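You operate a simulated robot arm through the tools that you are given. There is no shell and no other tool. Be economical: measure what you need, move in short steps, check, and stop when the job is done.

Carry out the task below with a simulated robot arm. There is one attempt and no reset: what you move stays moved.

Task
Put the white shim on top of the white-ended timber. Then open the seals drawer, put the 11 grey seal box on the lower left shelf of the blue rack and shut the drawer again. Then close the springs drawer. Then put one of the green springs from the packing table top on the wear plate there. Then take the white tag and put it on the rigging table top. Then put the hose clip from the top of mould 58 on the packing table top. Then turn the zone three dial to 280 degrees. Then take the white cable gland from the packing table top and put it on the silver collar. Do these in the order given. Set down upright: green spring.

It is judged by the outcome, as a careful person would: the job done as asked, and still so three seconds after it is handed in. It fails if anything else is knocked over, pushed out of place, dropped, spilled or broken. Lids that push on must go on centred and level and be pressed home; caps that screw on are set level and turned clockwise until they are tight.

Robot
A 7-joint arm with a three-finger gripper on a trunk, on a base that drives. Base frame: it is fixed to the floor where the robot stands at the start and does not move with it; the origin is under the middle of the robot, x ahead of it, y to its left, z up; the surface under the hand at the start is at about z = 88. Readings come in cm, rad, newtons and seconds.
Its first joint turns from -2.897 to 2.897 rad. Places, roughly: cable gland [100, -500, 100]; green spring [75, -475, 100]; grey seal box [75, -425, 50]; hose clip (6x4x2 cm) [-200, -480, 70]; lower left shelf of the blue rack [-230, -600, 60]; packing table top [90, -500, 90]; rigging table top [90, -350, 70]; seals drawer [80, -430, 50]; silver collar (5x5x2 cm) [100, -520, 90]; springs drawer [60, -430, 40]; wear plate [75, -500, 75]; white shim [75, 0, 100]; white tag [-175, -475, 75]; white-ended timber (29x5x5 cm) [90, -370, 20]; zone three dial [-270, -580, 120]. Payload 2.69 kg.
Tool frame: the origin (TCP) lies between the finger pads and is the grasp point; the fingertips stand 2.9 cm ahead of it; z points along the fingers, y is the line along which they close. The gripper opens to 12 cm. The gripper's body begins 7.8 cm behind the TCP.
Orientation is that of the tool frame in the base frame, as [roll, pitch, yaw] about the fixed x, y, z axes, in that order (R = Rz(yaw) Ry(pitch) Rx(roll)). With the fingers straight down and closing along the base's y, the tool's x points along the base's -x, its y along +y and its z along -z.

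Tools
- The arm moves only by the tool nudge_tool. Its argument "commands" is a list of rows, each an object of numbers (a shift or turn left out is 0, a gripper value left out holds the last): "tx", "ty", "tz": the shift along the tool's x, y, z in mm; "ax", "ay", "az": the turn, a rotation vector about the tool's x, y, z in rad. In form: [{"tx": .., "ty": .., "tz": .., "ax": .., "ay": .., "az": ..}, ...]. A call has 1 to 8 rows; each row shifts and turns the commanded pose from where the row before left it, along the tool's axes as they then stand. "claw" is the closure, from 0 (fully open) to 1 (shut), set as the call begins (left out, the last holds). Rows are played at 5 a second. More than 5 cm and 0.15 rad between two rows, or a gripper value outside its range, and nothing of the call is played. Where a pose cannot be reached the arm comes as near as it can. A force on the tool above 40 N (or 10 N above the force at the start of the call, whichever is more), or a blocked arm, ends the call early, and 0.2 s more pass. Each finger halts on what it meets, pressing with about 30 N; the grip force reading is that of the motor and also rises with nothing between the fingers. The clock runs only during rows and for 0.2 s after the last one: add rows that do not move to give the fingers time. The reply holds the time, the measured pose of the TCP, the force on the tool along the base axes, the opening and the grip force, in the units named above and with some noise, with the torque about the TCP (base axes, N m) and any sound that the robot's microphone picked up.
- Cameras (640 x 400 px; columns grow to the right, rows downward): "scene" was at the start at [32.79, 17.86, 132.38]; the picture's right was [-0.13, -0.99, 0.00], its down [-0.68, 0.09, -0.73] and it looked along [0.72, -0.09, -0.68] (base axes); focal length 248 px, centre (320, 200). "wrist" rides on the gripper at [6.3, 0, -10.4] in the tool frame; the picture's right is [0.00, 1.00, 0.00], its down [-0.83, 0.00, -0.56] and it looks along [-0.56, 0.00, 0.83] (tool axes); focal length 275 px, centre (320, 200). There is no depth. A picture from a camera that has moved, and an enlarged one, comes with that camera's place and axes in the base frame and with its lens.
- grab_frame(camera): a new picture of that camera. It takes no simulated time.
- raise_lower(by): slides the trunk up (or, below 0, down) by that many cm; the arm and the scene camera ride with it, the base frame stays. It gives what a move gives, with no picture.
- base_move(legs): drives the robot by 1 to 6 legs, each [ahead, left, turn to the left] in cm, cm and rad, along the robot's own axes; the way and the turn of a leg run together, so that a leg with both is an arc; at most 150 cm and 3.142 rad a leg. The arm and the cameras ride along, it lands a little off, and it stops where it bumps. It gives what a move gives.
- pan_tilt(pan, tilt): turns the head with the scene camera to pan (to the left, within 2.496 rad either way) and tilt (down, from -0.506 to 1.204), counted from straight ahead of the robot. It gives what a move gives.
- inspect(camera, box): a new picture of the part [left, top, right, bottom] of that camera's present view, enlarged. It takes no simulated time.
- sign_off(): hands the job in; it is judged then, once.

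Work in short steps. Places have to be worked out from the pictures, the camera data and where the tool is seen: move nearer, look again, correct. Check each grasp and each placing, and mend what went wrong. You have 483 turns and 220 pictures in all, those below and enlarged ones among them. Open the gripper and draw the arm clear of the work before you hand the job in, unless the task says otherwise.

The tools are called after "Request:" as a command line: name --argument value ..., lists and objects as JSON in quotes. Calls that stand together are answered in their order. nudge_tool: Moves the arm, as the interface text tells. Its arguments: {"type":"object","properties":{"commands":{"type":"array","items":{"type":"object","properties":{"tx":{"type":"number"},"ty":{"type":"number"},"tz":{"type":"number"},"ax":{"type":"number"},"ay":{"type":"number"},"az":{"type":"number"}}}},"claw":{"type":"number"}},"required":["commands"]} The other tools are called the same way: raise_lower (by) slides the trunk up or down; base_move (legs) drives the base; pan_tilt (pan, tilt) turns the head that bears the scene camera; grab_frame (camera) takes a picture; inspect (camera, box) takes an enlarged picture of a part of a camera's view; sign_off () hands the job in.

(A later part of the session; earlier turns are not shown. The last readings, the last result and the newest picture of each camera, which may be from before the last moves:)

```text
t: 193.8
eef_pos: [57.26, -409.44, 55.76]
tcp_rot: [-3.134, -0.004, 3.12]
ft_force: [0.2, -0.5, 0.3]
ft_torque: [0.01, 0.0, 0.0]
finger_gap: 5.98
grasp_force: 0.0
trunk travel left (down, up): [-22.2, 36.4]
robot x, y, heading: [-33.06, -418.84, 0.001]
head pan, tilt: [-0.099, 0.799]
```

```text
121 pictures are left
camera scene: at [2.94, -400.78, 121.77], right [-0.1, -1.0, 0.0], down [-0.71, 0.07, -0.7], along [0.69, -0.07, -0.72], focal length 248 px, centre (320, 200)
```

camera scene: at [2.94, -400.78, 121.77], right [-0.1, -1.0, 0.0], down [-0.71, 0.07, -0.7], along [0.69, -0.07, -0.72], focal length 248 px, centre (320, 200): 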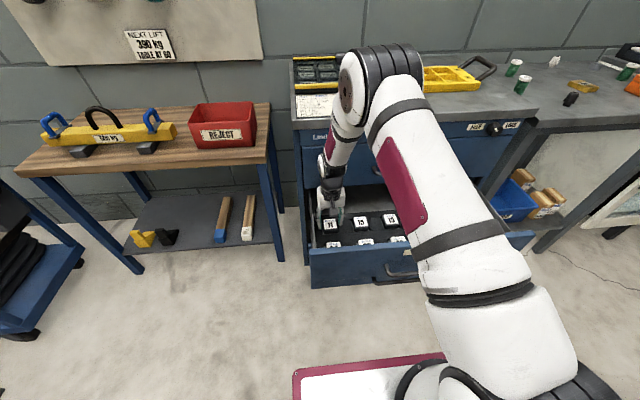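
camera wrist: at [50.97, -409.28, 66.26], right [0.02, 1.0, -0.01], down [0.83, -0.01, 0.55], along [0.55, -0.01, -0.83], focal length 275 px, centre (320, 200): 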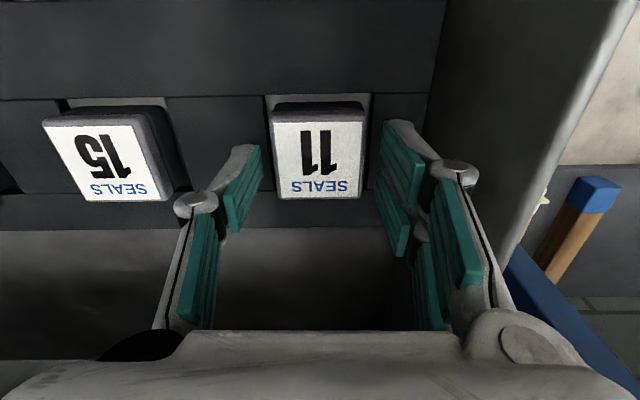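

Good. Descend 3.2 cm more in small rows with contact monitoring, then close.

Request:
nudge_tool --commands '[{"tz": 15}, {"tz": 12}, {"tz": 5}, {}]'

Request:
nudge_tool --commands '[{}, {}, {}, {}]' --claw 1

Request:
grab_frame --camera "wrist"

```text
t: 194.4
eef_pos: [57.98, -409.11, 54.18]
tcp_rot: [3.14, 0.014, 3.121]
ft_force: [1.4, 10.5, 27.0]
ft_torque: [0.99, 0.53, -0.22]
finger_gap: 4.74
grasp_force: 45.2
trunk travel left (down, up): [-22.2, 36.4]
robot x, y, heading: [-32.95, -418.75, 0.003]
head pan, tilt: [-0.099, 0.799]
stopped in row 3: the force on the tool passed its limit at 53 N (the readings are from after the stop); the commanded pose is now the measured one
```

```text
t: 194.9
eef_pos: [58.07, -409.05, 54.04]
tcp_rot: [3.141, 0.017, 3.12]
ft_force: [0.8, 1.3, 10.6]
ft_torque: [0.34, 0.18, 0.02]
finger_gap: 4.69
grasp_force: 30.1
trunk travel left (down, up): [-22.2, 36.4]
robot x, y, heading: [-33.22, -419.34, 0.008]
head pan, tilt: [-0.099, 0.799]
stopped in row 2: the force on the tool passed its limit at 42 N (the readings are from after the stop); the commanded pose is now the measured one
```

```text
120 pictures are left
camera wrist: at [51.57, -408.99, 64.5], right [0.02, 1.0, 0.0], down [0.82, -0.01, 0.57], along [0.57, -0.01, -0.82], focal length 275 px, centre (320, 200)
```

wrist: 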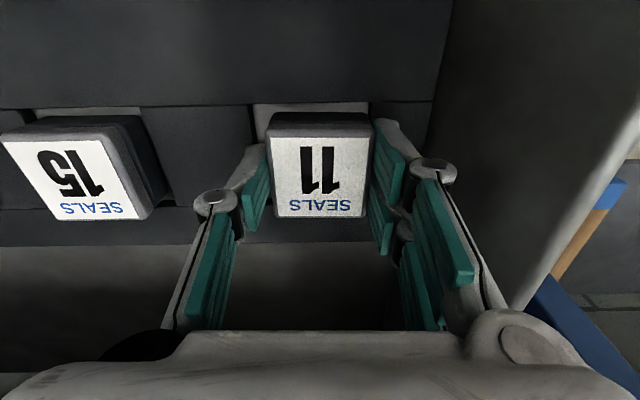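

Gripped at 4.69 cm. Lift gently and check.

Request:
nudge_tool --commands '[{"tz": -10}, {"tz": -15}, {"tz": -20}, {}]'

Request:
grab_frame --camera "wrist"

```text
t: 195.9
eef_pos: [57.79, -409.17, 58.43]
tcp_rot: [-3.141, 0.012, 3.12]
ft_force: [0.4, 0.0, -1.8]
ft_torque: [0.03, 0.0, -0.05]
finger_gap: 4.7
grasp_force: 30.0
trunk travel left (down, up): [-22.2, 36.4]
robot x, y, heading: [-33.29, -419.34, 0.002]
head pan, tilt: [-0.099, 0.799]
```

```text
119 pictures are left
camera wrist: at [51.36, -408.99, 68.88], right [0.02, 1.0, 0.0], down [0.82, -0.01, 0.57], along [0.57, -0.01, -0.82], focal length 275 px, centre (320, 200)
```

wrist: 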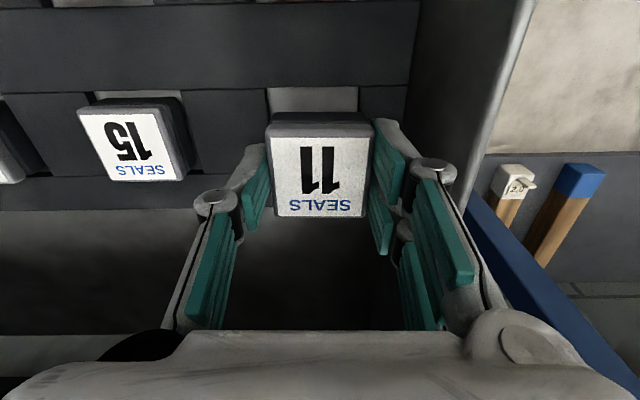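

Held. Lift clear of the drawer slowly.

Request:
nudge_tool --commands '[{"tz": -20}, {"tz": -20}, {"tz": -20}, {"tz": -20}, {"tz": -20}, {"tz": -20}, {"tz": -20}, {"tz": -20}]'

Request:
base_move --legs '[[-40, 0, 0]]'

Request:
grab_frame --camera "wrist"

Request:
pan_tilt --pan -1.9 --tilt 0.3

Request:
grab_frame --camera "scene"

```text
t: 197.7
eef_pos: [57.75, -409.08, 74.36]
tcp_rot: [3.14, 0.012, 3.121]
ft_force: [-0.7, 0.4, -0.5]
ft_torque: [-0.02, 0.0, 0.0]
finger_gap: 4.71
grasp_force: 30.0
trunk travel left (down, up): [-22.2, 36.4]
robot x, y, heading: [-33.31, -419.05, 0.001]
head pan, tilt: [-0.099, 0.799]
```

```text
t: 200.2
eef_pos: [18.47, -409.58, 74.36]
tcp_rot: [3.141, 0.012, 3.116]
ft_force: [-0.3, 0.3, 0.4]
ft_torque: [0.03, -0.04, 0.02]
finger_gap: 4.69
grasp_force: 30.4
trunk travel left (down, up): [-22.2, 36.4]
robot x, y, heading: [-72.47, -418.92, -0.002]
head pan, tilt: [-0.099, 0.799]
```

```text
118 pictures are left
camera wrist: at [12.0, -409.34, 84.73], right [0.02, 1.0, 0.0], down [0.82, -0.02, 0.57], along [0.57, -0.01, -0.82], focal length 275 px, centre (320, 200)
```

wrist: 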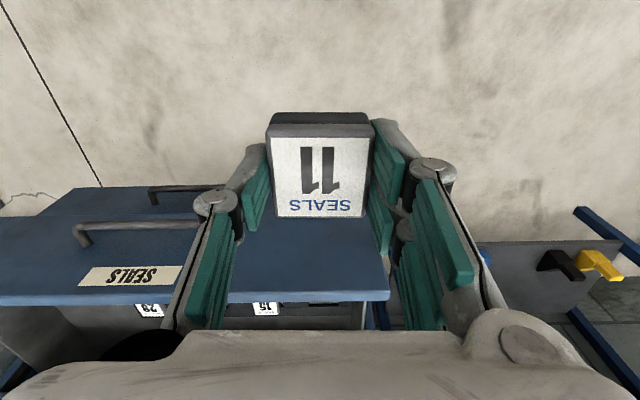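

```text
t: 202.0
eef_pos: [18.49, -409.58, 74.39]
tcp_rot: [3.141, 0.012, 3.116]
ft_force: [-0.3, -0.8, 0.3]
ft_torque: [0.04, -0.02, 0.02]
finger_gap: 4.7
grasp_force: 29.5
trunk travel left (down, up): [-22.2, 36.4]
robot x, y, heading: [-72.86, -418.77, -0.003]
head pan, tilt: [-1.901, 0.3]
```

```text
117 pictures are left
camera scene: at [-47.34, -408.96, 126.21], right [-0.95, 0.32, 0.0], down [0.1, 0.28, -0.96], along [-0.31, -0.9, -0.3], focal length 248 px, centre (320, 200)
```

scene: 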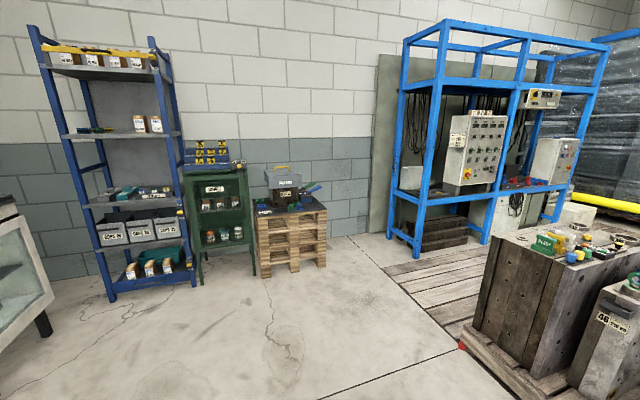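

Request:
inspect --camera "scene" --box '[370, 60, 610, 270]'

Request:
inspect --camera "scene" --box '[430, 220, 640, 400]'

```text
1.90 times, centred on (490, 165) of scene
camera zoom: at [-47.34, -408.96, 126.21], right [-0.95, 0.32, 0.0], down [0.1, 0.28, -0.96], along [-0.31, -0.9, -0.3], focal length 472 px, centre (-4, 267)
```

zoom: 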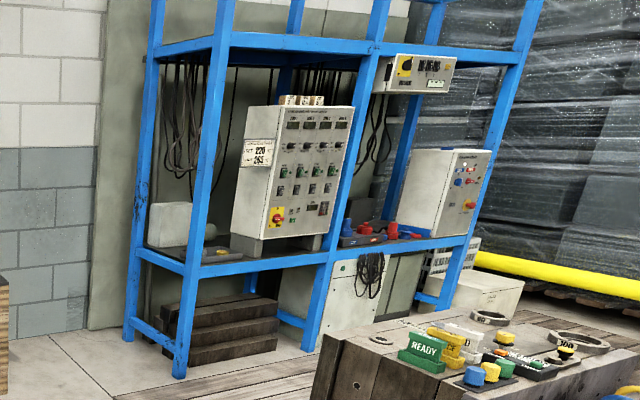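

```text
2.22 times, centred on (535, 310) of scene
camera zoom: at [-47.34, -408.96, 126.21], right [-0.95, 0.32, 0.0], down [0.1, 0.28, -0.96], along [-0.31, -0.9, -0.3], focal length 551 px, centre (-158, -44)
```

zoom: 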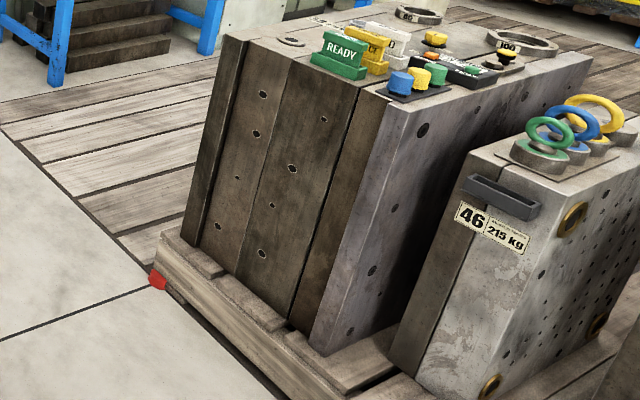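

The blue rack's left bay lies at x≈-207…-296, y≈-581…-624, with wooden decking in front and a pallet stack to the left. I retract the arm for travelling.

Request:
nudge_tool --commands '[{"tx": 20}, {"tx": 25}, {"tx": 25}, {"tx": 25}, {"tx": 25}, {"tx": 25}, {"tx": 25}, {"tx": 15}]'

Request:
raise_lower --by 8

Request:
base_move --legs '[[0, -60, 0], [0, 0, -1.571]]'

Request:
pan_tilt --pan -0.7 --tilt 0.5

Request:
grab_frame --camera "scene"

```text
t: 203.8
eef_pos: [-0.07, -409.09, 74.18]
tcp_rot: [3.139, 0.013, 3.118]
ft_force: [-1.0, 0.4, -0.8]
ft_torque: [0.02, 0.0, 0.01]
finger_gap: 4.72
grasp_force: 30.0
trunk travel left (down, up): [-22.2, 36.4]
robot x, y, heading: [-72.17, -419.43, 0.002]
head pan, tilt: [-1.901, 0.3]
```

```text
t: 204.9
eef_pos: [-0.11, -409.03, 82.09]
tcp_rot: [-3.141, 0.012, 3.116]
ft_force: [0.6, -1.0, 0.1]
ft_torque: [-0.03, -0.02, 0.01]
finger_gap: 4.69
grasp_force: 30.4
trunk travel left (down, up): [-30.2, 28.4]
robot x, y, heading: [-72.43, -419.05, 0.003]
head pan, tilt: [-1.901, 0.3]
```

```text
t: 212.2
eef_pos: [-65.23, -551.44, 82.11]
tcp_rot: [3.14, 0.013, 1.515]
ft_force: [-0.9, 0.1, -0.2]
ft_torque: [0.0, 0.02, -0.02]
finger_gap: 4.69
grasp_force: 30.0
trunk travel left (down, up): [-30.2, 28.4]
robot x, y, heading: [-72.51, -478.71, -1.606]
head pan, tilt: [-1.901, 0.3]
```

```text
t: 213.6
eef_pos: [-65.1, -551.34, 82.17]
tcp_rot: [-3.141, 0.012, 1.513]
ft_force: [0.6, 0.4, -0.5]
ft_torque: [0.01, -0.04, -0.03]
finger_gap: 4.69
grasp_force: 29.9
trunk travel left (down, up): [-30.2, 28.4]
robot x, y, heading: [-72.82, -478.88, -1.605]
head pan, tilt: [-0.7, 0.499]
```

```text
114 pictures are left
camera scene: at [-60.61, -511.6, 132.34], right [-0.74, 0.67, 0.0], down [0.32, 0.36, -0.88], along [-0.59, -0.65, -0.48], focal length 248 px, centre (320, 200)
```

scene: 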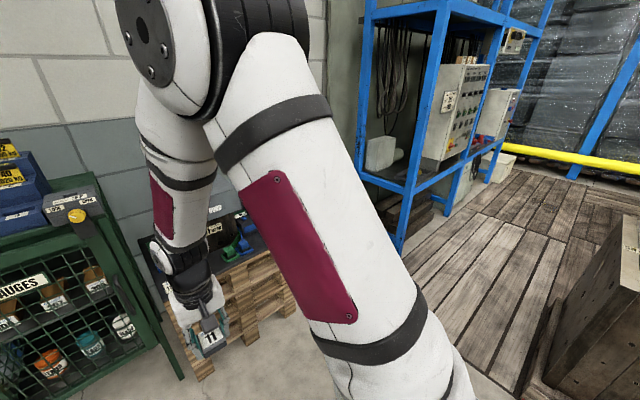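

Continue the turn to face -x.

Request:
base_move --legs '[[0, 0, -1.536]]'

Request:
pan_tilt --pan 0.25 --tilt 0.55

Request:
grab_frame --camera "scene"

Request:
grab_frame --camera "wrist"

```text
t: 217.7
eef_pos: [-145.13, -488.64, 82.05]
tcp_rot: [3.141, 0.012, -0.024]
ft_force: [0.0, -0.5, -0.3]
ft_torque: [0.0, -0.03, -0.02]
finger_gap: 4.74
grasp_force: 29.9
trunk travel left (down, up): [-30.2, 28.4]
robot x, y, heading: [-72.7, -478.72, 3.138]
head pan, tilt: [-0.7, 0.499]
```

```text
t: 219.0
eef_pos: [-145.27, -488.77, 82.09]
tcp_rot: [3.141, 0.013, -0.025]
ft_force: [0.0, 0.4, -0.2]
ft_torque: [-0.02, -0.02, -0.01]
finger_gap: 4.7
grasp_force: 30.1
trunk travel left (down, up): [-30.2, 28.4]
robot x, y, heading: [-72.28, -478.76, 3.141]
head pan, tilt: [0.25, 0.55]
```

```text
113 pictures are left
camera scene: at [-106.79, -499.96, 131.88], right [-0.25, 0.97, 0.0], down [0.51, 0.13, -0.85], along [-0.83, -0.21, -0.52], focal length 248 px, centre (320, 200)
```

scene: 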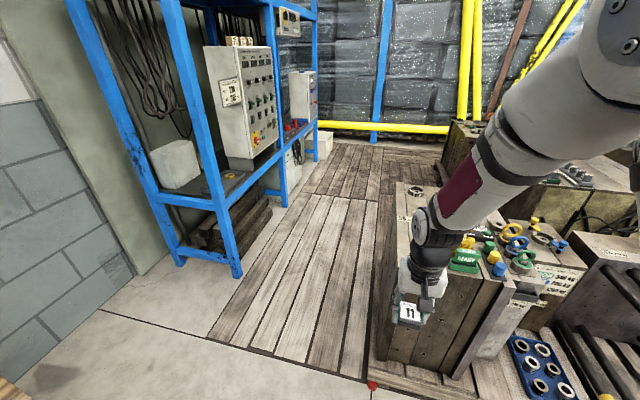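

```text
112 pictures are left
camera wrist: at [-138.75, -488.78, 92.51], right [-0.02, -1.0, 0.0], down [-0.82, 0.02, 0.57], along [-0.57, 0.01, -0.82], focal length 275 px, centre (320, 200)
```

wrist: 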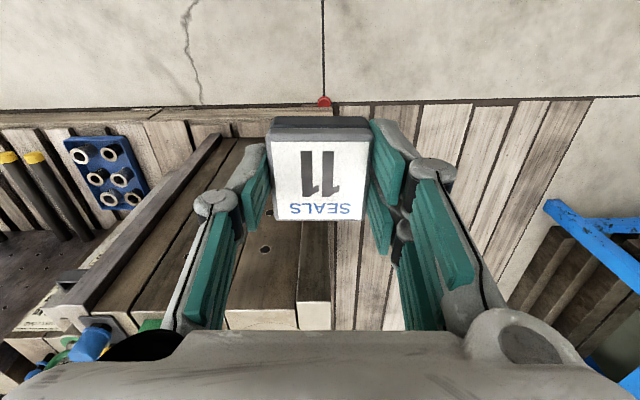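

The decking looks flush with the floor. I strafe to y≈-540 and drive forward along the aisle in front of the rack, in stages.

Request:
base_move --legs '[[0, 61, 0], [50, 0, 0]]'

Request:
pan_tilt --pan 0.5 --tilt 0.6

Request:
grab_frame --camera "scene"

```text
t: 225.0
eef_pos: [-195.64, -549.56, 82.13]
tcp_rot: [3.141, 0.012, -0.028]
ft_force: [-0.6, 0.1, -1.3]
ft_torque: [0.01, 0.0, 0.0]
finger_gap: 4.72
grasp_force: 30.2
trunk travel left (down, up): [-30.2, 28.4]
robot x, y, heading: [-122.91, -539.96, 3.138]
head pan, tilt: [0.25, 0.55]
```

```text
t: 225.7
eef_pos: [-195.78, -549.54, 82.18]
tcp_rot: [3.141, 0.012, -0.029]
ft_force: [-1.1, -0.1, 1.1]
ft_torque: [-0.01, 0.03, -0.01]
finger_gap: 4.72
grasp_force: 29.7
trunk travel left (down, up): [-30.2, 28.4]
robot x, y, heading: [-123.0, -539.36, 3.141]
head pan, tilt: [0.499, 0.6]
```

```text
111 pictures are left
camera scene: at [-156.39, -562.93, 131.43], right [-0.47, 0.88, 0.0], down [0.5, 0.27, -0.83], along [-0.73, -0.39, -0.56], focal length 248 px, centre (320, 200)
```

scene: 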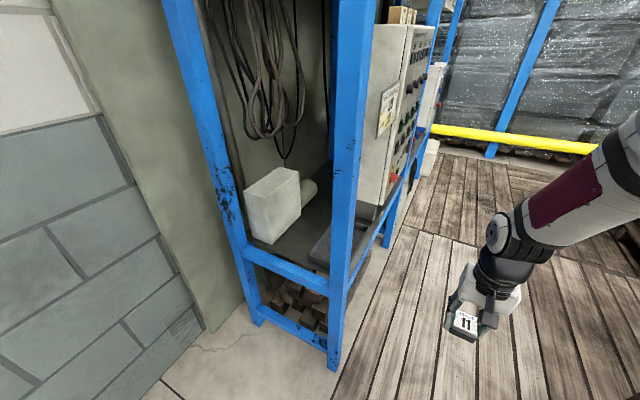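

Request:
inspect --camera "scene" --box '[220, 140, 420, 300]'

```text
2.50 times, centred on (320, 220) of scene
camera zoom: at [-156.39, -562.93, 131.43], right [-0.47, 0.88, 0.0], down [0.5, 0.27, -0.83], along [-0.73, -0.39, -0.56], focal length 620 px, centre (320, 150)
```

zoom: 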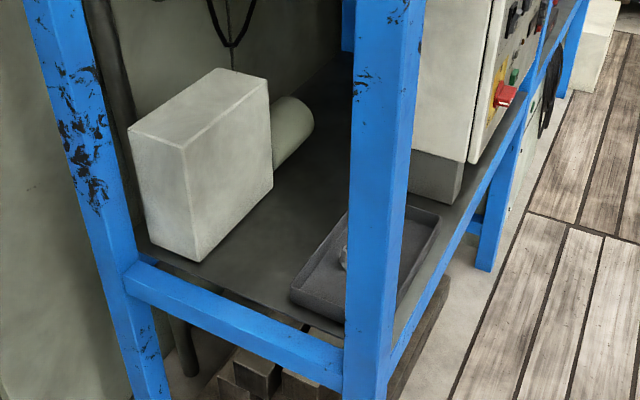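

Free strip on the shelf is at about (-222,-607), between the white block and the dark tray, shelf z≈58. I drive to x≈-185 first at y≈-530, then swing the arm left.

Request:
base_move --legs '[[0, -9, 0], [62, 0, 0]]'

Request:
nudge_tool --commands '[{"tx": 22, "ty": 5, "az": -0.1}, {"tx": 22, "ty": 12, "az": -0.12}, {"tx": 22, "ty": 12, "az": -0.12}, {"tx": 15, "ty": 12, "az": -0.12}, {"az": -0.12}]'

Request:
grab_frame --camera "wrist"

```text
t: 229.9
eef_pos: [-256.86, -541.27, 82.04]
tcp_rot: [-3.141, 0.013, -0.018]
ft_force: [-0.4, 0.1, -0.4]
ft_torque: [0.02, 0.02, 0.03]
finger_gap: 4.67
grasp_force: 30.4
trunk travel left (down, up): [-30.2, 28.4]
robot x, y, heading: [-185.03, -530.75, -3.132]
head pan, tilt: [0.499, 0.6]
```

```text
t: 231.1
eef_pos: [-248.19, -544.14, 81.89]
tcp_rot: [-3.137, 0.01, 0.561]
ft_force: [-1.0, -0.4, 0.0]
ft_torque: [0.03, 0.01, -0.01]
finger_gap: 4.73
grasp_force: 30.2
trunk travel left (down, up): [-30.2, 28.4]
robot x, y, heading: [-184.7, -530.91, -3.137]
head pan, tilt: [0.499, 0.6]
```

```text
109 pictures are left
camera wrist: at [-242.71, -540.69, 92.33], right [0.54, -0.84, -0.01], down [-0.69, -0.45, 0.56], along [-0.48, -0.3, -0.83], focal length 275 px, centre (320, 200)
```

wrist: 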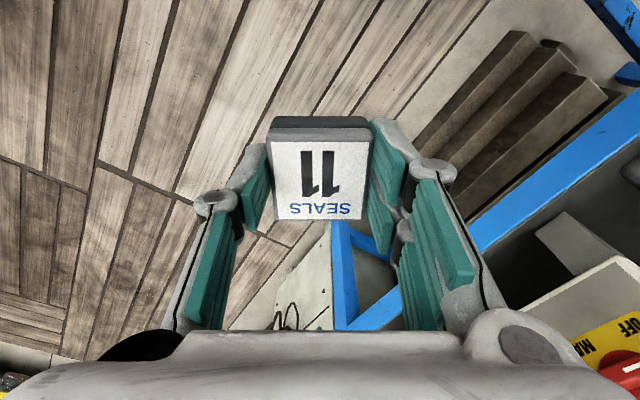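

The decking is drivable. Continue swinging the arm toward the shelf opening at (-222,-567).

Request:
nudge_tool --commands '[{"ty": 18, "az": -0.06}, {"ty": 22, "az": -0.065}, {"ty": 22, "az": -0.065}, {"ty": 22, "az": -0.065}, {"ty": 22, "az": -0.065}, {"ty": 22, "az": -0.065}, {"ty": 22, "az": -0.065}, {"ty": 22, "az": -0.065}]'

Request:
nudge_tool --commands '[{"ty": 20, "tx": -5, "az": -0.06}, {"ty": 20, "tx": -10, "az": -0.06}, {"ty": 20, "tx": -10, "az": -0.06}, {"ty": 20, "tx": -10, "az": -0.07}, {"ty": 20, "tx": -10, "az": -0.08}, {"az": -0.08}, {"az": -0.08}, {}]'

Request:
grab_frame --camera "wrist"

Request:
pan_tilt --pan 1.0 --tilt 0.8

Request:
grab_frame --camera "scene"

```text
t: 232.9
eef_pos: [-236.03, -556.07, 81.82]
tcp_rot: [-3.131, 0.006, 1.077]
ft_force: [-0.9, 1.3, -0.6]
ft_torque: [0.0, 0.0, 0.0]
finger_gap: 4.7
grasp_force: 30.3
trunk travel left (down, up): [-30.2, 28.4]
robot x, y, heading: [-184.28, -530.74, -3.133]
head pan, tilt: [0.499, 0.6]
```

```text
t: 234.7
eef_pos: [-228.37, -563.91, 81.72]
tcp_rot: [-3.129, 0.0, 1.568]
ft_force: [-0.3, -0.4, -0.1]
ft_torque: [0.02, 0.0, 0.0]
finger_gap: 4.72
grasp_force: 30.3
trunk travel left (down, up): [-30.2, 28.4]
robot x, y, heading: [-184.44, -531.17, -3.137]
head pan, tilt: [0.499, 0.6]
```

```text
108 pictures are left
camera wrist: at [-228.22, -557.61, 92.24], right [1.0, 0.0, -0.01], down [0.01, -0.83, 0.56], along [-0.01, -0.56, -0.83], focal length 275 px, centre (320, 200)
```

wrist: 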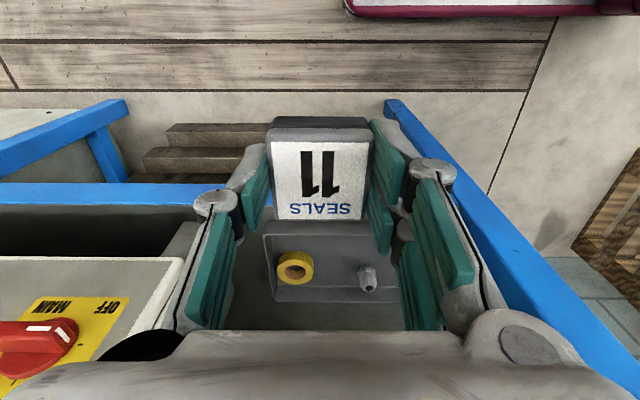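

```text
t: 235.6
eef_pos: [-228.43, -563.94, 81.61]
tcp_rot: [-3.13, -0.002, 1.565]
ft_force: [0.4, -1.0, -0.8]
ft_torque: [-0.01, 0.01, -0.02]
finger_gap: 4.68
grasp_force: 30.0
trunk travel left (down, up): [-30.2, 28.4]
robot x, y, heading: [-184.25, -530.68, -3.134]
head pan, tilt: [1.0, 0.799]
```

```text
107 pictures are left
camera scene: at [-214.13, -556.79, 129.74], right [-0.84, 0.54, 0.0], down [0.39, 0.6, -0.7], along [-0.37, -0.59, -0.72], focal length 248 px, centre (320, 200)
```

scene: 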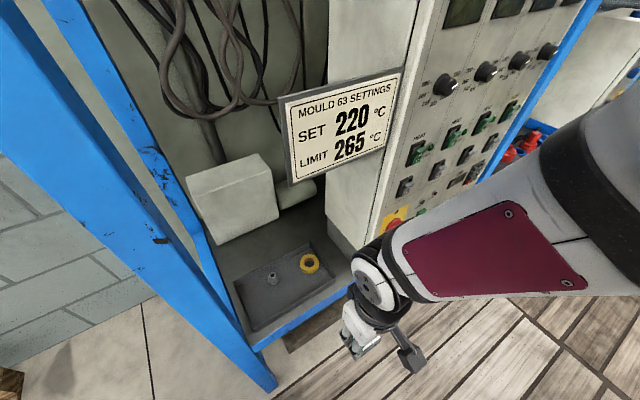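

I need the forearm low (a sign plate hangs at x<-225, z 107–118). I raise the arm by 20 cm outside the rack, then lower the trunk 28 cm.

Request:
nudge_tool --commands '[{"tz": -18}, {"tz": -25}, {"tz": -25}, {"tz": -25}, {"tz": -25}, {"tz": -25}, {"tz": -25}, {"tz": -20}]'

Request:
raise_lower --by -28

Request:
base_move --legs '[[-4, 0, 0]]'

```text
t: 237.4
eef_pos: [-228.14, -563.9, 100.58]
tcp_rot: [-3.13, -0.001, 1.567]
ft_force: [0.4, -0.2, -1.1]
ft_torque: [0.02, 0.0, 0.0]
finger_gap: 4.68
grasp_force: 30.1
trunk travel left (down, up): [-30.2, 28.4]
robot x, y, heading: [-184.37, -530.95, -3.133]
head pan, tilt: [1.0, 0.799]
```

```text
t: 240.2
eef_pos: [-229.2, -563.81, 72.22]
tcp_rot: [-3.138, -0.005, 1.538]
ft_force: [0.2, 0.6, -0.4]
ft_torque: [0.01, -0.01, 0.02]
finger_gap: 4.71
grasp_force: 29.7
trunk travel left (down, up): [-2.2, 56.4]
robot x, y, heading: [-184.59, -530.88, -3.139]
head pan, tilt: [1.0, 0.799]
```

```text
t: 241.1
eef_pos: [-225.15, -563.71, 72.3]
tcp_rot: [-3.137, -0.006, 1.539]
ft_force: [-0.1, 0.1, 0.2]
ft_torque: [0.01, 0.02, 0.0]
finger_gap: 4.69
grasp_force: 29.8
trunk travel left (down, up): [-2.2, 56.4]
robot x, y, heading: [-180.51, -530.66, -3.136]
head pan, tilt: [1.0, 0.799]
```

Shift the hand to x≈-218.5, then strafe the base 18 cm toward the rack.

Request:
nudge_tool --commands '[{"ty": 20}, {"ty": 24}, {"ty": 22}, {"tz": -10}, {}]'

Request:
base_move --legs '[[0, 17, 0]]'

Request:
grab_frame --camera "scene"

Request:
grab_frame --camera "wrist"

```text
t: 242.5
eef_pos: [-222.55, -563.48, 72.55]
tcp_rot: [3.126, -0.024, 1.419]
ft_force: [0.3, 0.6, 0.3]
ft_torque: [0.04, -0.03, 0.0]
finger_gap: 4.71
grasp_force: 29.7
trunk travel left (down, up): [-2.2, 56.4]
robot x, y, heading: [-180.77, -531.08, -3.135]
head pan, tilt: [1.0, 0.799]
stopped in row 5: the arm was blocked; the commanded pose is now the measured one
```

```text
t: 244.0
eef_pos: [-222.42, -580.76, 72.48]
tcp_rot: [3.123, -0.027, 1.422]
ft_force: [1.0, 0.3, -1.3]
ft_torque: [0.03, 0.01, 0.01]
finger_gap: 4.68
grasp_force: 30.4
trunk travel left (down, up): [-2.2, 56.4]
robot x, y, heading: [-180.44, -547.84, -3.128]
head pan, tilt: [1.0, 0.799]
```

```text
106 pictures are left
camera scene: at [-212.04, -575.14, 101.76], right [-0.97, 0.25, 0.0], down [0.18, 0.69, -0.7], along [-0.17, -0.68, -0.71], focal length 248 px, centre (320, 200)
```

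scene: 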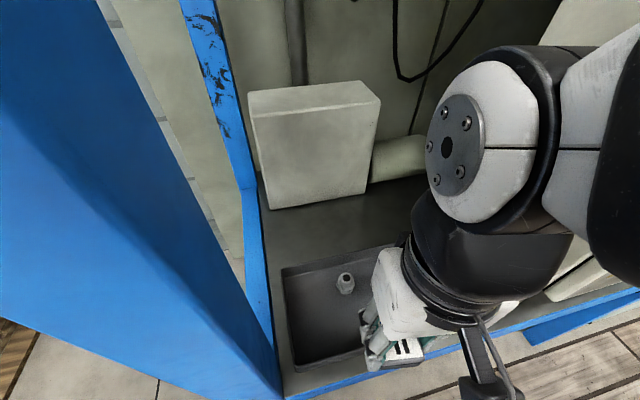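

```text
105 pictures are left
camera wrist: at [-221.74, -574.73, 83.22], right [0.99, -0.14, 0.02], down [-0.13, -0.84, 0.53], along [-0.06, -0.53, -0.85], focal length 275 px, centre (320, 200)
```

wrist: 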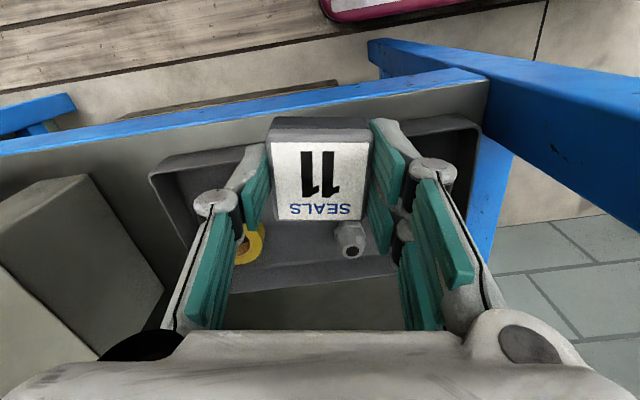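

The camera mast stands on my left, blocking the arm there. I'll back out, turn round, and come in with the rack on my right side.

Request:
base_move --legs '[[0, -19, 0], [-106, 0, 0]]'

Request:
base_move --legs '[[0, 0, 3.13]]'

Request:
pan_tilt --pan 0.8 --tilt 0.7

Request:
grab_frame --camera "scene"

```text
t: 250.5
eef_pos: [-118.63, -560.76, 72.48]
tcp_rot: [3.123, -0.026, 1.425]
ft_force: [0.1, -0.4, 0.0]
ft_torque: [-0.02, -0.02, 0.0]
finger_gap: 4.7
grasp_force: 30.5
trunk travel left (down, up): [-2.2, 56.4]
robot x, y, heading: [-76.81, -527.38, -3.117]
head pan, tilt: [1.0, 0.799]
```

```text
t: 258.2
eef_pos: [-34.58, -494.07, 72.56]
tcp_rot: [3.122, -0.026, -1.733]
ft_force: [0.1, 0.1, -0.4]
ft_torque: [0.01, -0.04, 0.03]
finger_gap: 4.7
grasp_force: 30.0
trunk travel left (down, up): [-2.2, 56.4]
robot x, y, heading: [-77.39, -527.16, 0.023]
head pan, tilt: [1.0, 0.799]
```

```text
t: 259.0
eef_pos: [-34.09, -494.14, 72.57]
tcp_rot: [3.121, -0.027, -1.747]
ft_force: [-0.7, -1.4, -0.4]
ft_torque: [-0.03, -0.01, -0.01]
finger_gap: 4.72
grasp_force: 30.0
trunk travel left (down, up): [-2.2, 56.4]
robot x, y, heading: [-76.53, -527.15, 0.019]
head pan, tilt: [0.799, 0.7]
```

```text
104 pictures are left
camera scene: at [-44.43, -500.07, 101.95], right [0.93, -0.36, 0.0], down [-0.25, -0.65, -0.72], along [0.26, 0.67, -0.7], focal length 248 px, centre (320, 200)
```

scene: 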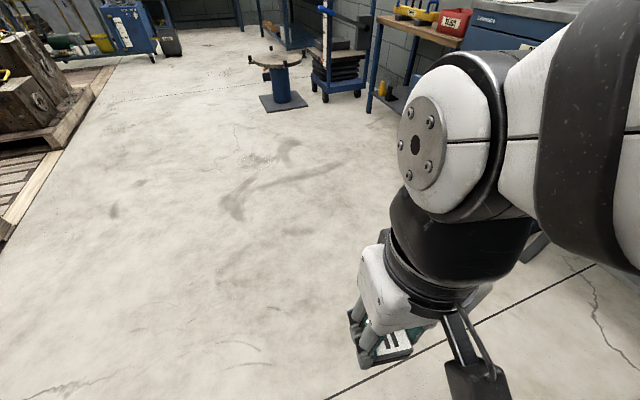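

I swing the arm round from left, over the front, to the right side in slow arc rows.

Request:
nudge_tool --commands '[{"ty": -15, "tx": -10, "az": 0.05}, {"ty": -31, "tx": -10, "az": 0.09}, {"ty": -31, "az": 0.09}, {"ty": -31, "az": 0.09}, {"ty": -31, "az": 0.09}, {"ty": -31, "az": 0.09}, {"ty": -31, "az": 0.09}, {"ty": -31, "az": 0.09}]'

Request:
nudge_tool --commands '[{"ty": -31, "az": 0.09}, {"ty": -31, "az": 0.09}, {"ty": -31, "az": 0.09}, {"ty": -31, "az": 0.09}, {"ty": -31, "az": 0.09}, {"ty": -31, "az": 0.09}, {"ty": -31, "az": 0.09}, {"ty": -31, "az": 0.09}]'

```text
t: 260.8
eef_pos: [-13.81, -502.21, 72.2]
tcp_rot: [-3.139, -0.033, -2.415]
ft_force: [0.8, 0.4, 0.3]
ft_torque: [-0.04, -0.05, -0.01]
finger_gap: 4.71
grasp_force: 30.2
trunk travel left (down, up): [-2.2, 56.4]
robot x, y, heading: [-76.89, -527.54, 0.022]
head pan, tilt: [0.799, 0.7]
```

```text
t: 262.6
eef_pos: [-4.09, -524.53, 72.77]
tcp_rot: [-3.117, -0.024, -3.133]
ft_force: [-0.1, -0.5, -0.7]
ft_torque: [0.03, 0.02, 0.0]
finger_gap: 4.71
grasp_force: 30.1
trunk travel left (down, up): [-2.2, 56.4]
robot x, y, heading: [-76.68, -527.22, 0.026]
head pan, tilt: [0.799, 0.7]
```

Request:
nudge_tool --commands '[{"ty": -31, "az": 0.09}, {"ty": -31, "az": 0.09}, {"ty": -31, "az": 0.09}, {"ty": -31, "az": 0.09}, {"ty": -31, "az": 0.09}, {"ty": -31, "az": 0.09}, {"ty": -31, "az": 0.09}, {"ty": -31, "az": 0.09}]'

Request:
nudge_tool --commands '[{"ty": -31, "az": 0.09}, {"ty": -31, "az": 0.09}, {"ty": -31, "az": 0.09}, {"ty": -31, "az": 0.09}, {"ty": -31, "az": 0.09}, {"ty": -31, "az": 0.09}, {"ty": -31, "az": 0.09}, {"ty": -31, "az": 0.09}]'

Request:
nudge_tool --commands '[{"ty": -15, "az": 0.06}, {}]'

Request:
grab_frame --camera "wrist"

```text
t: 264.4
eef_pos: [-11.27, -547.58, 73.28]
tcp_rot: [-3.108, 0.0, 2.429]
ft_force: [-0.9, 0.4, -0.6]
ft_torque: [0.0, -0.01, -0.01]
finger_gap: 4.69
grasp_force: 30.0
trunk travel left (down, up): [-2.2, 56.4]
robot x, y, heading: [-77.05, -527.49, 0.027]
head pan, tilt: [0.799, 0.7]
```

```text
t: 266.2
eef_pos: [-32.05, -560.18, 74.07]
tcp_rot: [-3.114, 0.021, 1.708]
ft_force: [-0.7, -0.4, -0.5]
ft_torque: [0.03, 0.01, -0.01]
finger_gap: 4.71
grasp_force: 29.8
trunk travel left (down, up): [-2.2, 56.4]
robot x, y, heading: [-76.88, -527.29, 0.026]
head pan, tilt: [0.799, 0.7]
```

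```text
t: 266.8
eef_pos: [-33.46, -560.37, 74.06]
tcp_rot: [-3.116, 0.022, 1.649]
ft_force: [-0.5, 0.8, -0.4]
ft_torque: [0.0, -0.01, -0.01]
finger_gap: 4.69
grasp_force: 30.0
trunk travel left (down, up): [-2.2, 56.4]
robot x, y, heading: [-76.75, -527.16, 0.023]
head pan, tilt: [0.799, 0.7]
```

```text
103 pictures are left
camera wrist: at [-33.82, -553.8, 84.41], right [1.0, 0.08, -0.02], down [0.08, -0.82, 0.57], along [0.03, -0.57, -0.82], focal length 275 px, centre (320, 200)
```

wrist: 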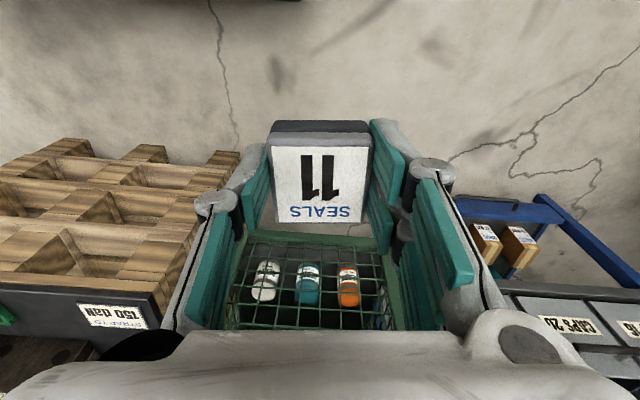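

Now turn to heading 0 and reverse into the aisle to x≈-255.

Request:
base_move --legs '[[0, 0, -0.024], [-100, 0, 0]]'

Request:
pan_tilt --pan -1.9 --tilt 0.5

Request:
grab_frame --camera "scene"

```text
t: 272.3
eef_pos: [-133.76, -561.24, 74.06]
tcp_rot: [-3.118, 0.022, 1.643]
ft_force: [-0.2, 0.1, 0.1]
ft_torque: [-0.01, -0.01, -0.02]
finger_gap: 4.7
grasp_force: 30.0
trunk travel left (down, up): [-2.2, 56.4]
robot x, y, heading: [-176.98, -528.19, 0.019]
head pan, tilt: [0.799, 0.7]
```

```text
t: 274.7
eef_pos: [-133.79, -561.28, 74.11]
tcp_rot: [-3.117, 0.022, 1.643]
ft_force: [0.0, -0.6, 0.3]
ft_torque: [-0.02, 0.02, -0.03]
finger_gap: 4.7
grasp_force: 30.1
trunk travel left (down, up): [-2.2, 56.4]
robot x, y, heading: [-177.03, -527.92, 0.021]
head pan, tilt: [-1.901, 0.499]
```

```text
102 pictures are left
camera scene: at [-150.18, -517.34, 104.33], right [-0.95, 0.31, 0.0], down [0.15, 0.46, -0.88], along [-0.27, -0.84, -0.48], focal length 248 px, centre (320, 200)
```

scene: 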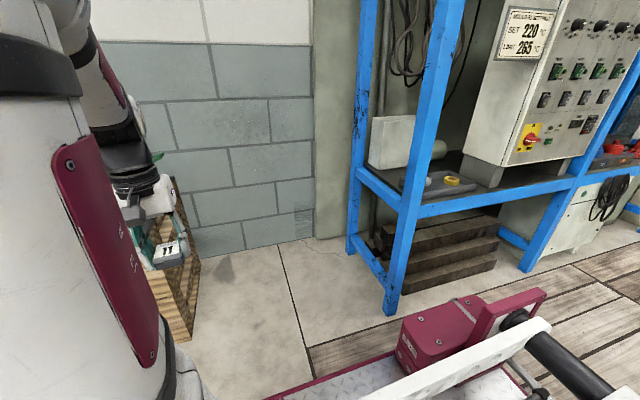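

Path is clear. Continue back 79 cm.

Request:
base_move --legs '[[-79, 0, -0.02]]'

Request:
pan_tilt --pan -1.45 --tilt 0.7

Request:
grab_frame --camera "scene"

Request:
grab_frame --camera "wrist"

```text
t: 279.0
eef_pos: [-215.16, -562.94, 74.1]
tcp_rot: [-3.118, 0.022, 1.63]
ft_force: [-1.1, 0.2, 0.2]
ft_torque: [0.02, -0.02, -0.02]
finger_gap: 4.7
grasp_force: 30.1
trunk travel left (down, up): [-2.2, 56.4]
robot x, y, heading: [-257.73, -529.02, 0.002]
head pan, tilt: [-1.901, 0.499]
```

```text
t: 279.9
eef_pos: [-215.17, -562.9, 74.08]
tcp_rot: [-3.116, 0.02, 1.631]
ft_force: [0.8, -0.4, -0.8]
ft_torque: [-0.01, 0.03, 0.0]
finger_gap: 4.7
grasp_force: 30.5
trunk travel left (down, up): [-2.2, 56.4]
robot x, y, heading: [-257.94, -528.94, 0.004]
head pan, tilt: [-1.45, 0.7]
```

```text
101 pictures are left
camera scene: at [-226.98, -518.42, 102.56], right [-0.99, -0.12, 0.0], down [-0.08, 0.64, -0.77], along [0.09, -0.76, -0.64], focal length 248 px, centre (320, 200)
```

scene: 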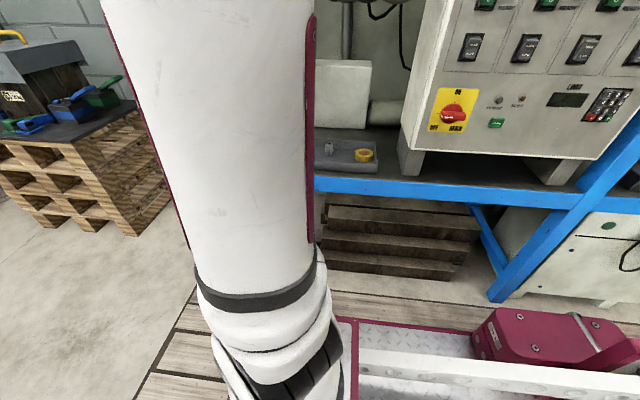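

```text
100 pictures are left
camera wrist: at [-215.3, -556.32, 84.41], right [1.0, 0.06, -0.02], down [0.07, -0.82, 0.57], along [0.02, -0.57, -0.82], focal length 275 px, centre (320, 200)
```

wrist: 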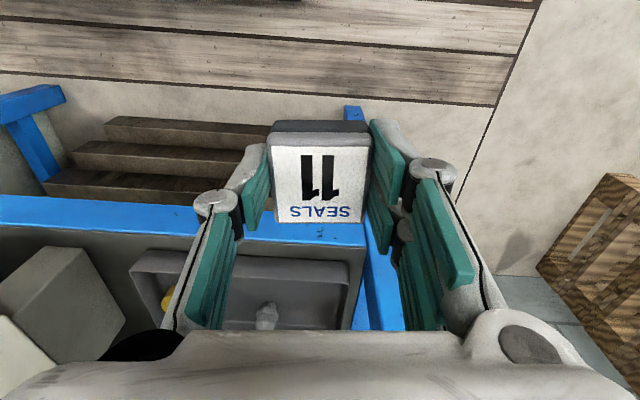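

Shift to x≈-218.5, then strafe the base right 15 cm.

Request:
nudge_tool --commands '[{"ty": -17, "az": 0.03}, {"ty": -16, "az": 0.03}, {}]'

Request:
base_move --legs '[[0, -15, 0]]'

Request:
nudge_tool --commands '[{"tx": -18}, {"tx": -22}, {"tx": -22}, {}]'

Request:
pan_tilt --pan -1.2 --tilt 0.2

Request:
grab_frame --camera "scene"

Request:
grab_frame --camera "wrist"

```text
t: 280.7
eef_pos: [-218.41, -563.18, 74.09]
tcp_rot: [-3.116, 0.02, 1.571]
ft_force: [0.1, 0.1, -0.6]
ft_torque: [-0.03, 0.0, 0.01]
finger_gap: 4.7
grasp_force: 29.5
trunk travel left (down, up): [-2.2, 56.4]
robot x, y, heading: [-257.89, -528.74, 0.004]
head pan, tilt: [-1.45, 0.7]
```

```text
t: 282.1
eef_pos: [-218.36, -578.22, 74.19]
tcp_rot: [-3.118, 0.021, 1.569]
ft_force: [0.7, -0.2, -1.0]
ft_torque: [-0.04, 0.03, 0.02]
finger_gap: 4.7
grasp_force: 30.1
trunk travel left (down, up): [-2.2, 56.4]
robot x, y, heading: [-257.67, -544.05, 0.007]
head pan, tilt: [-1.45, 0.7]
```

```text
t: 283.1
eef_pos: [-218.26, -584.36, 74.32]
tcp_rot: [-3.12, 0.023, 1.57]
ft_force: [0.0, 0.1, -0.4]
ft_torque: [-0.01, -0.03, -0.03]
finger_gap: 4.68
grasp_force: 30.2
trunk travel left (down, up): [-2.2, 56.4]
robot x, y, heading: [-258.08, -544.17, 0.005]
head pan, tilt: [-1.45, 0.7]
```

```text
t: 284.0
eef_pos: [-218.22, -584.44, 74.38]
tcp_rot: [-3.12, 0.022, 1.571]
ft_force: [0.7, 0.0, -0.4]
ft_torque: [0.02, -0.04, -0.02]
finger_gap: 4.74
grasp_force: 30.2
trunk travel left (down, up): [-2.2, 56.4]
robot x, y, heading: [-257.9, -543.92, -0.001]
head pan, tilt: [-1.201, 0.201]
```

```text
99 pictures are left
camera scene: at [-224.56, -533.7, 107.09], right [-0.93, -0.36, 0.0], down [-0.07, 0.19, -0.98], along [0.36, -0.91, -0.2], focal length 248 px, centre (320, 200)
```

scene: 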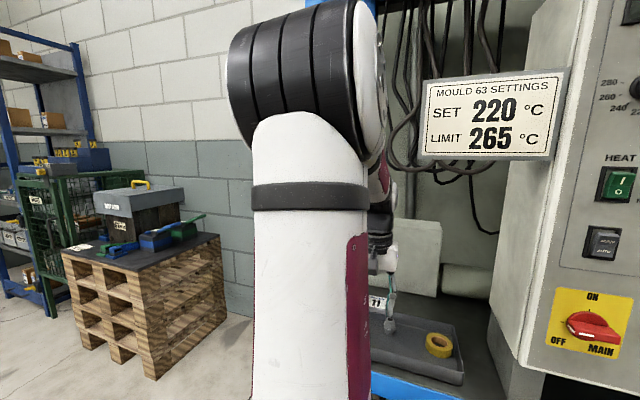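

```text
98 pictures are left
camera wrist: at [-217.99, -577.81, 84.67], right [1.0, 0.0, -0.02], down [0.02, -0.82, 0.57], along [-0.02, -0.57, -0.82], focal length 275 px, centre (320, 200)
```

wrist: 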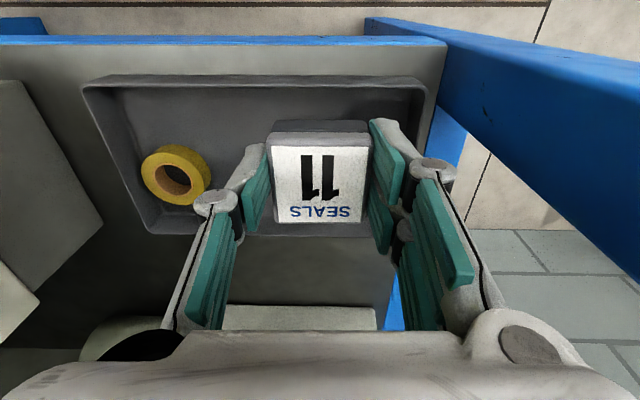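

The elbow would come close to the post and sign, so I'll work with the trunk higher (elbow above the sign). Retract a bit, raise the trunk 28 cm, then lower the arm.

Request:
nudge_tool --commands '[{"tx": 20}, {"tx": 25}, {"tx": 25}, {"tx": 25}, {"tx": 20}, {}]'

Request:
raise_lower --by 28

Request:
nudge_tool --commands '[{"tz": 20}, {"tz": 25}, {"tz": 25}, {"tz": 25}, {"tz": 25}, {"tz": 25}, {"tz": 25}, {"tz": 20}]'

Request:
nudge_tool --commands '[{"tz": 20}, {"tz": 25}, {"tz": 20}, {"ty": -10}, {}]'

Request:
pan_tilt --pan -1.2 --tilt 0.45

Request:
grab_frame --camera "scene"

```text
t: 285.4
eef_pos: [-218.17, -572.88, 74.04]
tcp_rot: [-3.118, 0.024, 1.568]
ft_force: [0.0, 0.1, -0.6]
ft_torque: [0.02, 0.0, -0.04]
finger_gap: 4.7
grasp_force: 29.8
trunk travel left (down, up): [-2.2, 56.4]
robot x, y, heading: [-257.89, -543.8, 0.001]
head pan, tilt: [-1.201, 0.201]
```

```text
t: 288.3
eef_pos: [-218.37, -572.8, 101.96]
tcp_rot: [-3.119, 0.023, 1.569]
ft_force: [0.8, 0.6, -0.7]
ft_torque: [-0.02, 0.0, 0.0]
finger_gap: 4.72
grasp_force: 29.5
trunk travel left (down, up): [-30.2, 28.4]
robot x, y, heading: [-257.59, -543.82, 0.005]
head pan, tilt: [-1.201, 0.201]
```

```text
t: 290.1
eef_pos: [-218.69, -573.23, 82.88]
tcp_rot: [-3.119, 0.022, 1.57]
ft_force: [1.2, 0.3, -1.0]
ft_torque: [0.0, -0.02, 0.03]
finger_gap: 4.67
grasp_force: 30.2
trunk travel left (down, up): [-30.2, 28.4]
robot x, y, heading: [-257.66, -544.1, 0.003]
head pan, tilt: [-1.201, 0.201]
```

```text
t: 291.3
eef_pos: [-219.91, -573.36, 76.4]
tcp_rot: [-3.118, 0.023, 1.568]
ft_force: [-0.1, -0.5, -0.7]
ft_torque: [0.01, -0.01, 0.02]
finger_gap: 4.69
grasp_force: 29.8
trunk travel left (down, up): [-30.2, 28.4]
robot x, y, heading: [-257.82, -543.66, 0.004]
head pan, tilt: [-1.201, 0.201]
```

```text
t: 292.0
eef_pos: [-220.0, -573.47, 76.49]
tcp_rot: [-3.119, 0.023, 1.569]
ft_force: [-0.6, 0.5, -1.3]
ft_torque: [-0.03, -0.01, -0.01]
finger_gap: 4.71
grasp_force: 30.3
trunk travel left (down, up): [-30.2, 28.4]
robot x, y, heading: [-258.06, -544.07, 0.007]
head pan, tilt: [-1.201, 0.45]
```

```text
97 pictures are left
camera scene: at [-228.98, -533.59, 132.79], right [-0.93, -0.36, 0.0], down [-0.16, 0.4, -0.9], along [0.33, -0.84, -0.43], focal length 248 px, centre (320, 200)
```

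scene: 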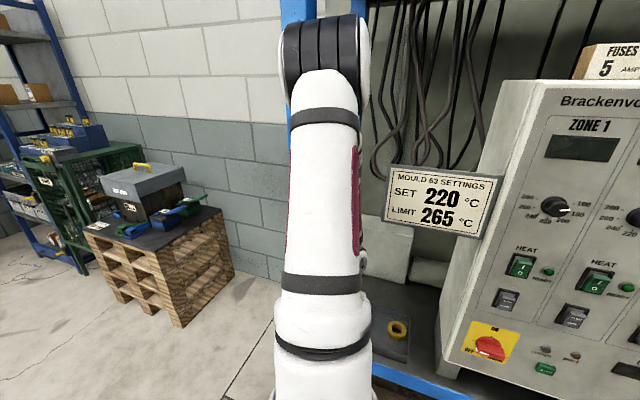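

Looks better. Extend 17 cm inward at constant height, then check.

Request:
nudge_tool --commands '[{"tx": -18}, {"tx": -22}, {"tx": -22}, {"tx": -22}, {"tx": -22}, {"tx": -22}, {"tx": -22}, {"tx": -20}]'

Request:
grab_frame --camera "scene"

Request:
grab_frame --camera "wrist"

```text
t: 293.8
eef_pos: [-220.03, -590.57, 77.1]
tcp_rot: [-3.12, 0.023, 1.569]
ft_force: [0.4, -0.6, -0.1]
ft_torque: [0.0, 0.04, -0.03]
finger_gap: 4.72
grasp_force: 29.6
trunk travel left (down, up): [-30.2, 28.4]
robot x, y, heading: [-257.79, -544.06, 0.004]
head pan, tilt: [-1.201, 0.45]
```

```text
96 pictures are left
camera scene: at [-228.98, -533.58, 132.78], right [-0.93, -0.36, 0.0], down [-0.16, 0.41, -0.9], along [0.33, -0.84, -0.44], focal length 248 px, centre (320, 200)
```

scene: 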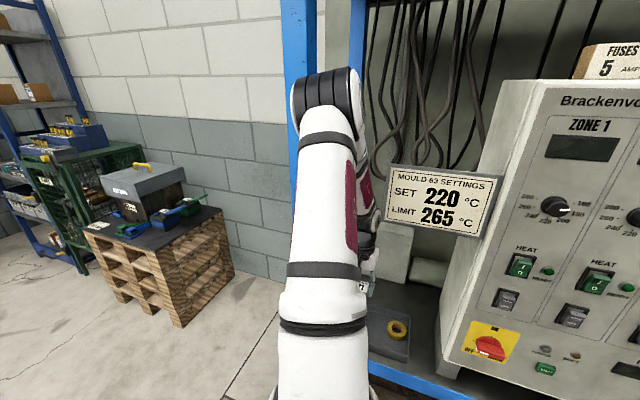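

```text
95 pictures are left
camera wrist: at [-219.84, -583.86, 87.37], right [1.0, 0.0, -0.02], down [0.02, -0.82, 0.57], along [-0.02, -0.57, -0.82], focal length 275 px, centre (320, 200)
```

wrist: 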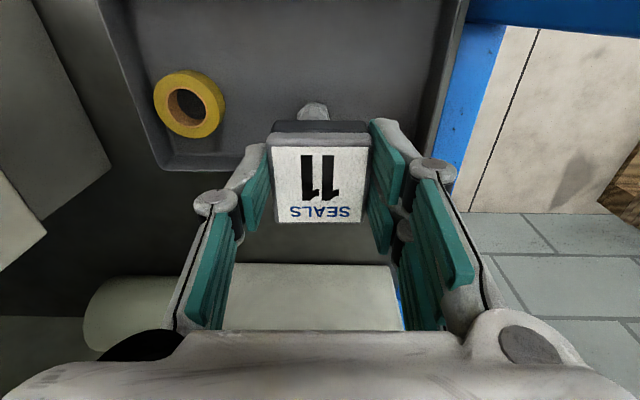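

The elbow nears the post in this posture; geometry shows the low-trunk posture keeps the elbow outside and the forearm under the sign. I retract, raise the arm, and lower the trunk again.

Request:
nudge_tool --commands '[{"tx": 18}, {"tx": 22}, {"tx": 22}, {"tx": 22}, {"tx": 22}, {"tx": 22}, {"tx": 22}, {"tx": 20}]'

Request:
nudge_tool --commands '[{"tz": -20}, {"tz": -25}, {"tz": -25}, {"tz": -25}, {"tz": -25}, {"tz": -25}, {"tz": -25}, {"tz": -25}]'

Request:
raise_lower --by -20

Request:
nudge_tool --commands '[{"tz": -20}, {"tz": -25}, {"tz": -25}, {}]'

Request:
raise_lower --by -10

```text
t: 295.6
eef_pos: [-219.64, -573.36, 76.51]
tcp_rot: [-3.118, 0.023, 1.568]
ft_force: [0.5, -0.1, -0.6]
ft_torque: [-0.01, 0.02, -0.03]
finger_gap: 4.7
grasp_force: 30.4
trunk travel left (down, up): [-30.2, 28.4]
robot x, y, heading: [-257.81, -543.89, 0.001]
head pan, tilt: [-1.201, 0.45]
```

```text
t: 297.4
eef_pos: [-219.71, -573.0, 96.16]
tcp_rot: [-3.117, 0.022, 1.569]
ft_force: [-0.3, 0.3, -0.8]
ft_torque: [0.0, 0.03, 0.01]
finger_gap: 4.69
grasp_force: 30.2
trunk travel left (down, up): [-30.2, 28.4]
robot x, y, heading: [-257.77, -543.94, 0.003]
head pan, tilt: [-1.201, 0.45]
```

```text
t: 299.6
eef_pos: [-219.42, -573.0, 75.98]
tcp_rot: [-3.119, 0.021, 1.568]
ft_force: [0.5, -0.5, -1.4]
ft_torque: [0.01, 0.02, 0.01]
finger_gap: 4.68
grasp_force: 30.5
trunk travel left (down, up): [-10.2, 48.4]
robot x, y, heading: [-258.14, -544.23, 0.001]
head pan, tilt: [-1.201, 0.45]
```

```text
t: 300.6
eef_pos: [-219.25, -572.75, 82.98]
tcp_rot: [-3.118, 0.022, 1.568]
ft_force: [-0.4, -0.6, -1.1]
ft_torque: [0.02, 0.01, -0.01]
finger_gap: 4.68
grasp_force: 30.0
trunk travel left (down, up): [-10.2, 48.4]
robot x, y, heading: [-257.77, -543.91, 0.007]
head pan, tilt: [-1.201, 0.45]
```

```text
t: 301.9
eef_pos: [-219.32, -573.01, 73.07]
tcp_rot: [-3.119, 0.022, 1.57]
ft_force: [0.7, 0.5, 0.2]
ft_torque: [-0.02, 0.02, 0.01]
finger_gap: 4.69
grasp_force: 30.3
trunk travel left (down, up): [-0.2, 58.4]
robot x, y, heading: [-257.77, -544.26, 0.005]
head pan, tilt: [-1.201, 0.45]
```

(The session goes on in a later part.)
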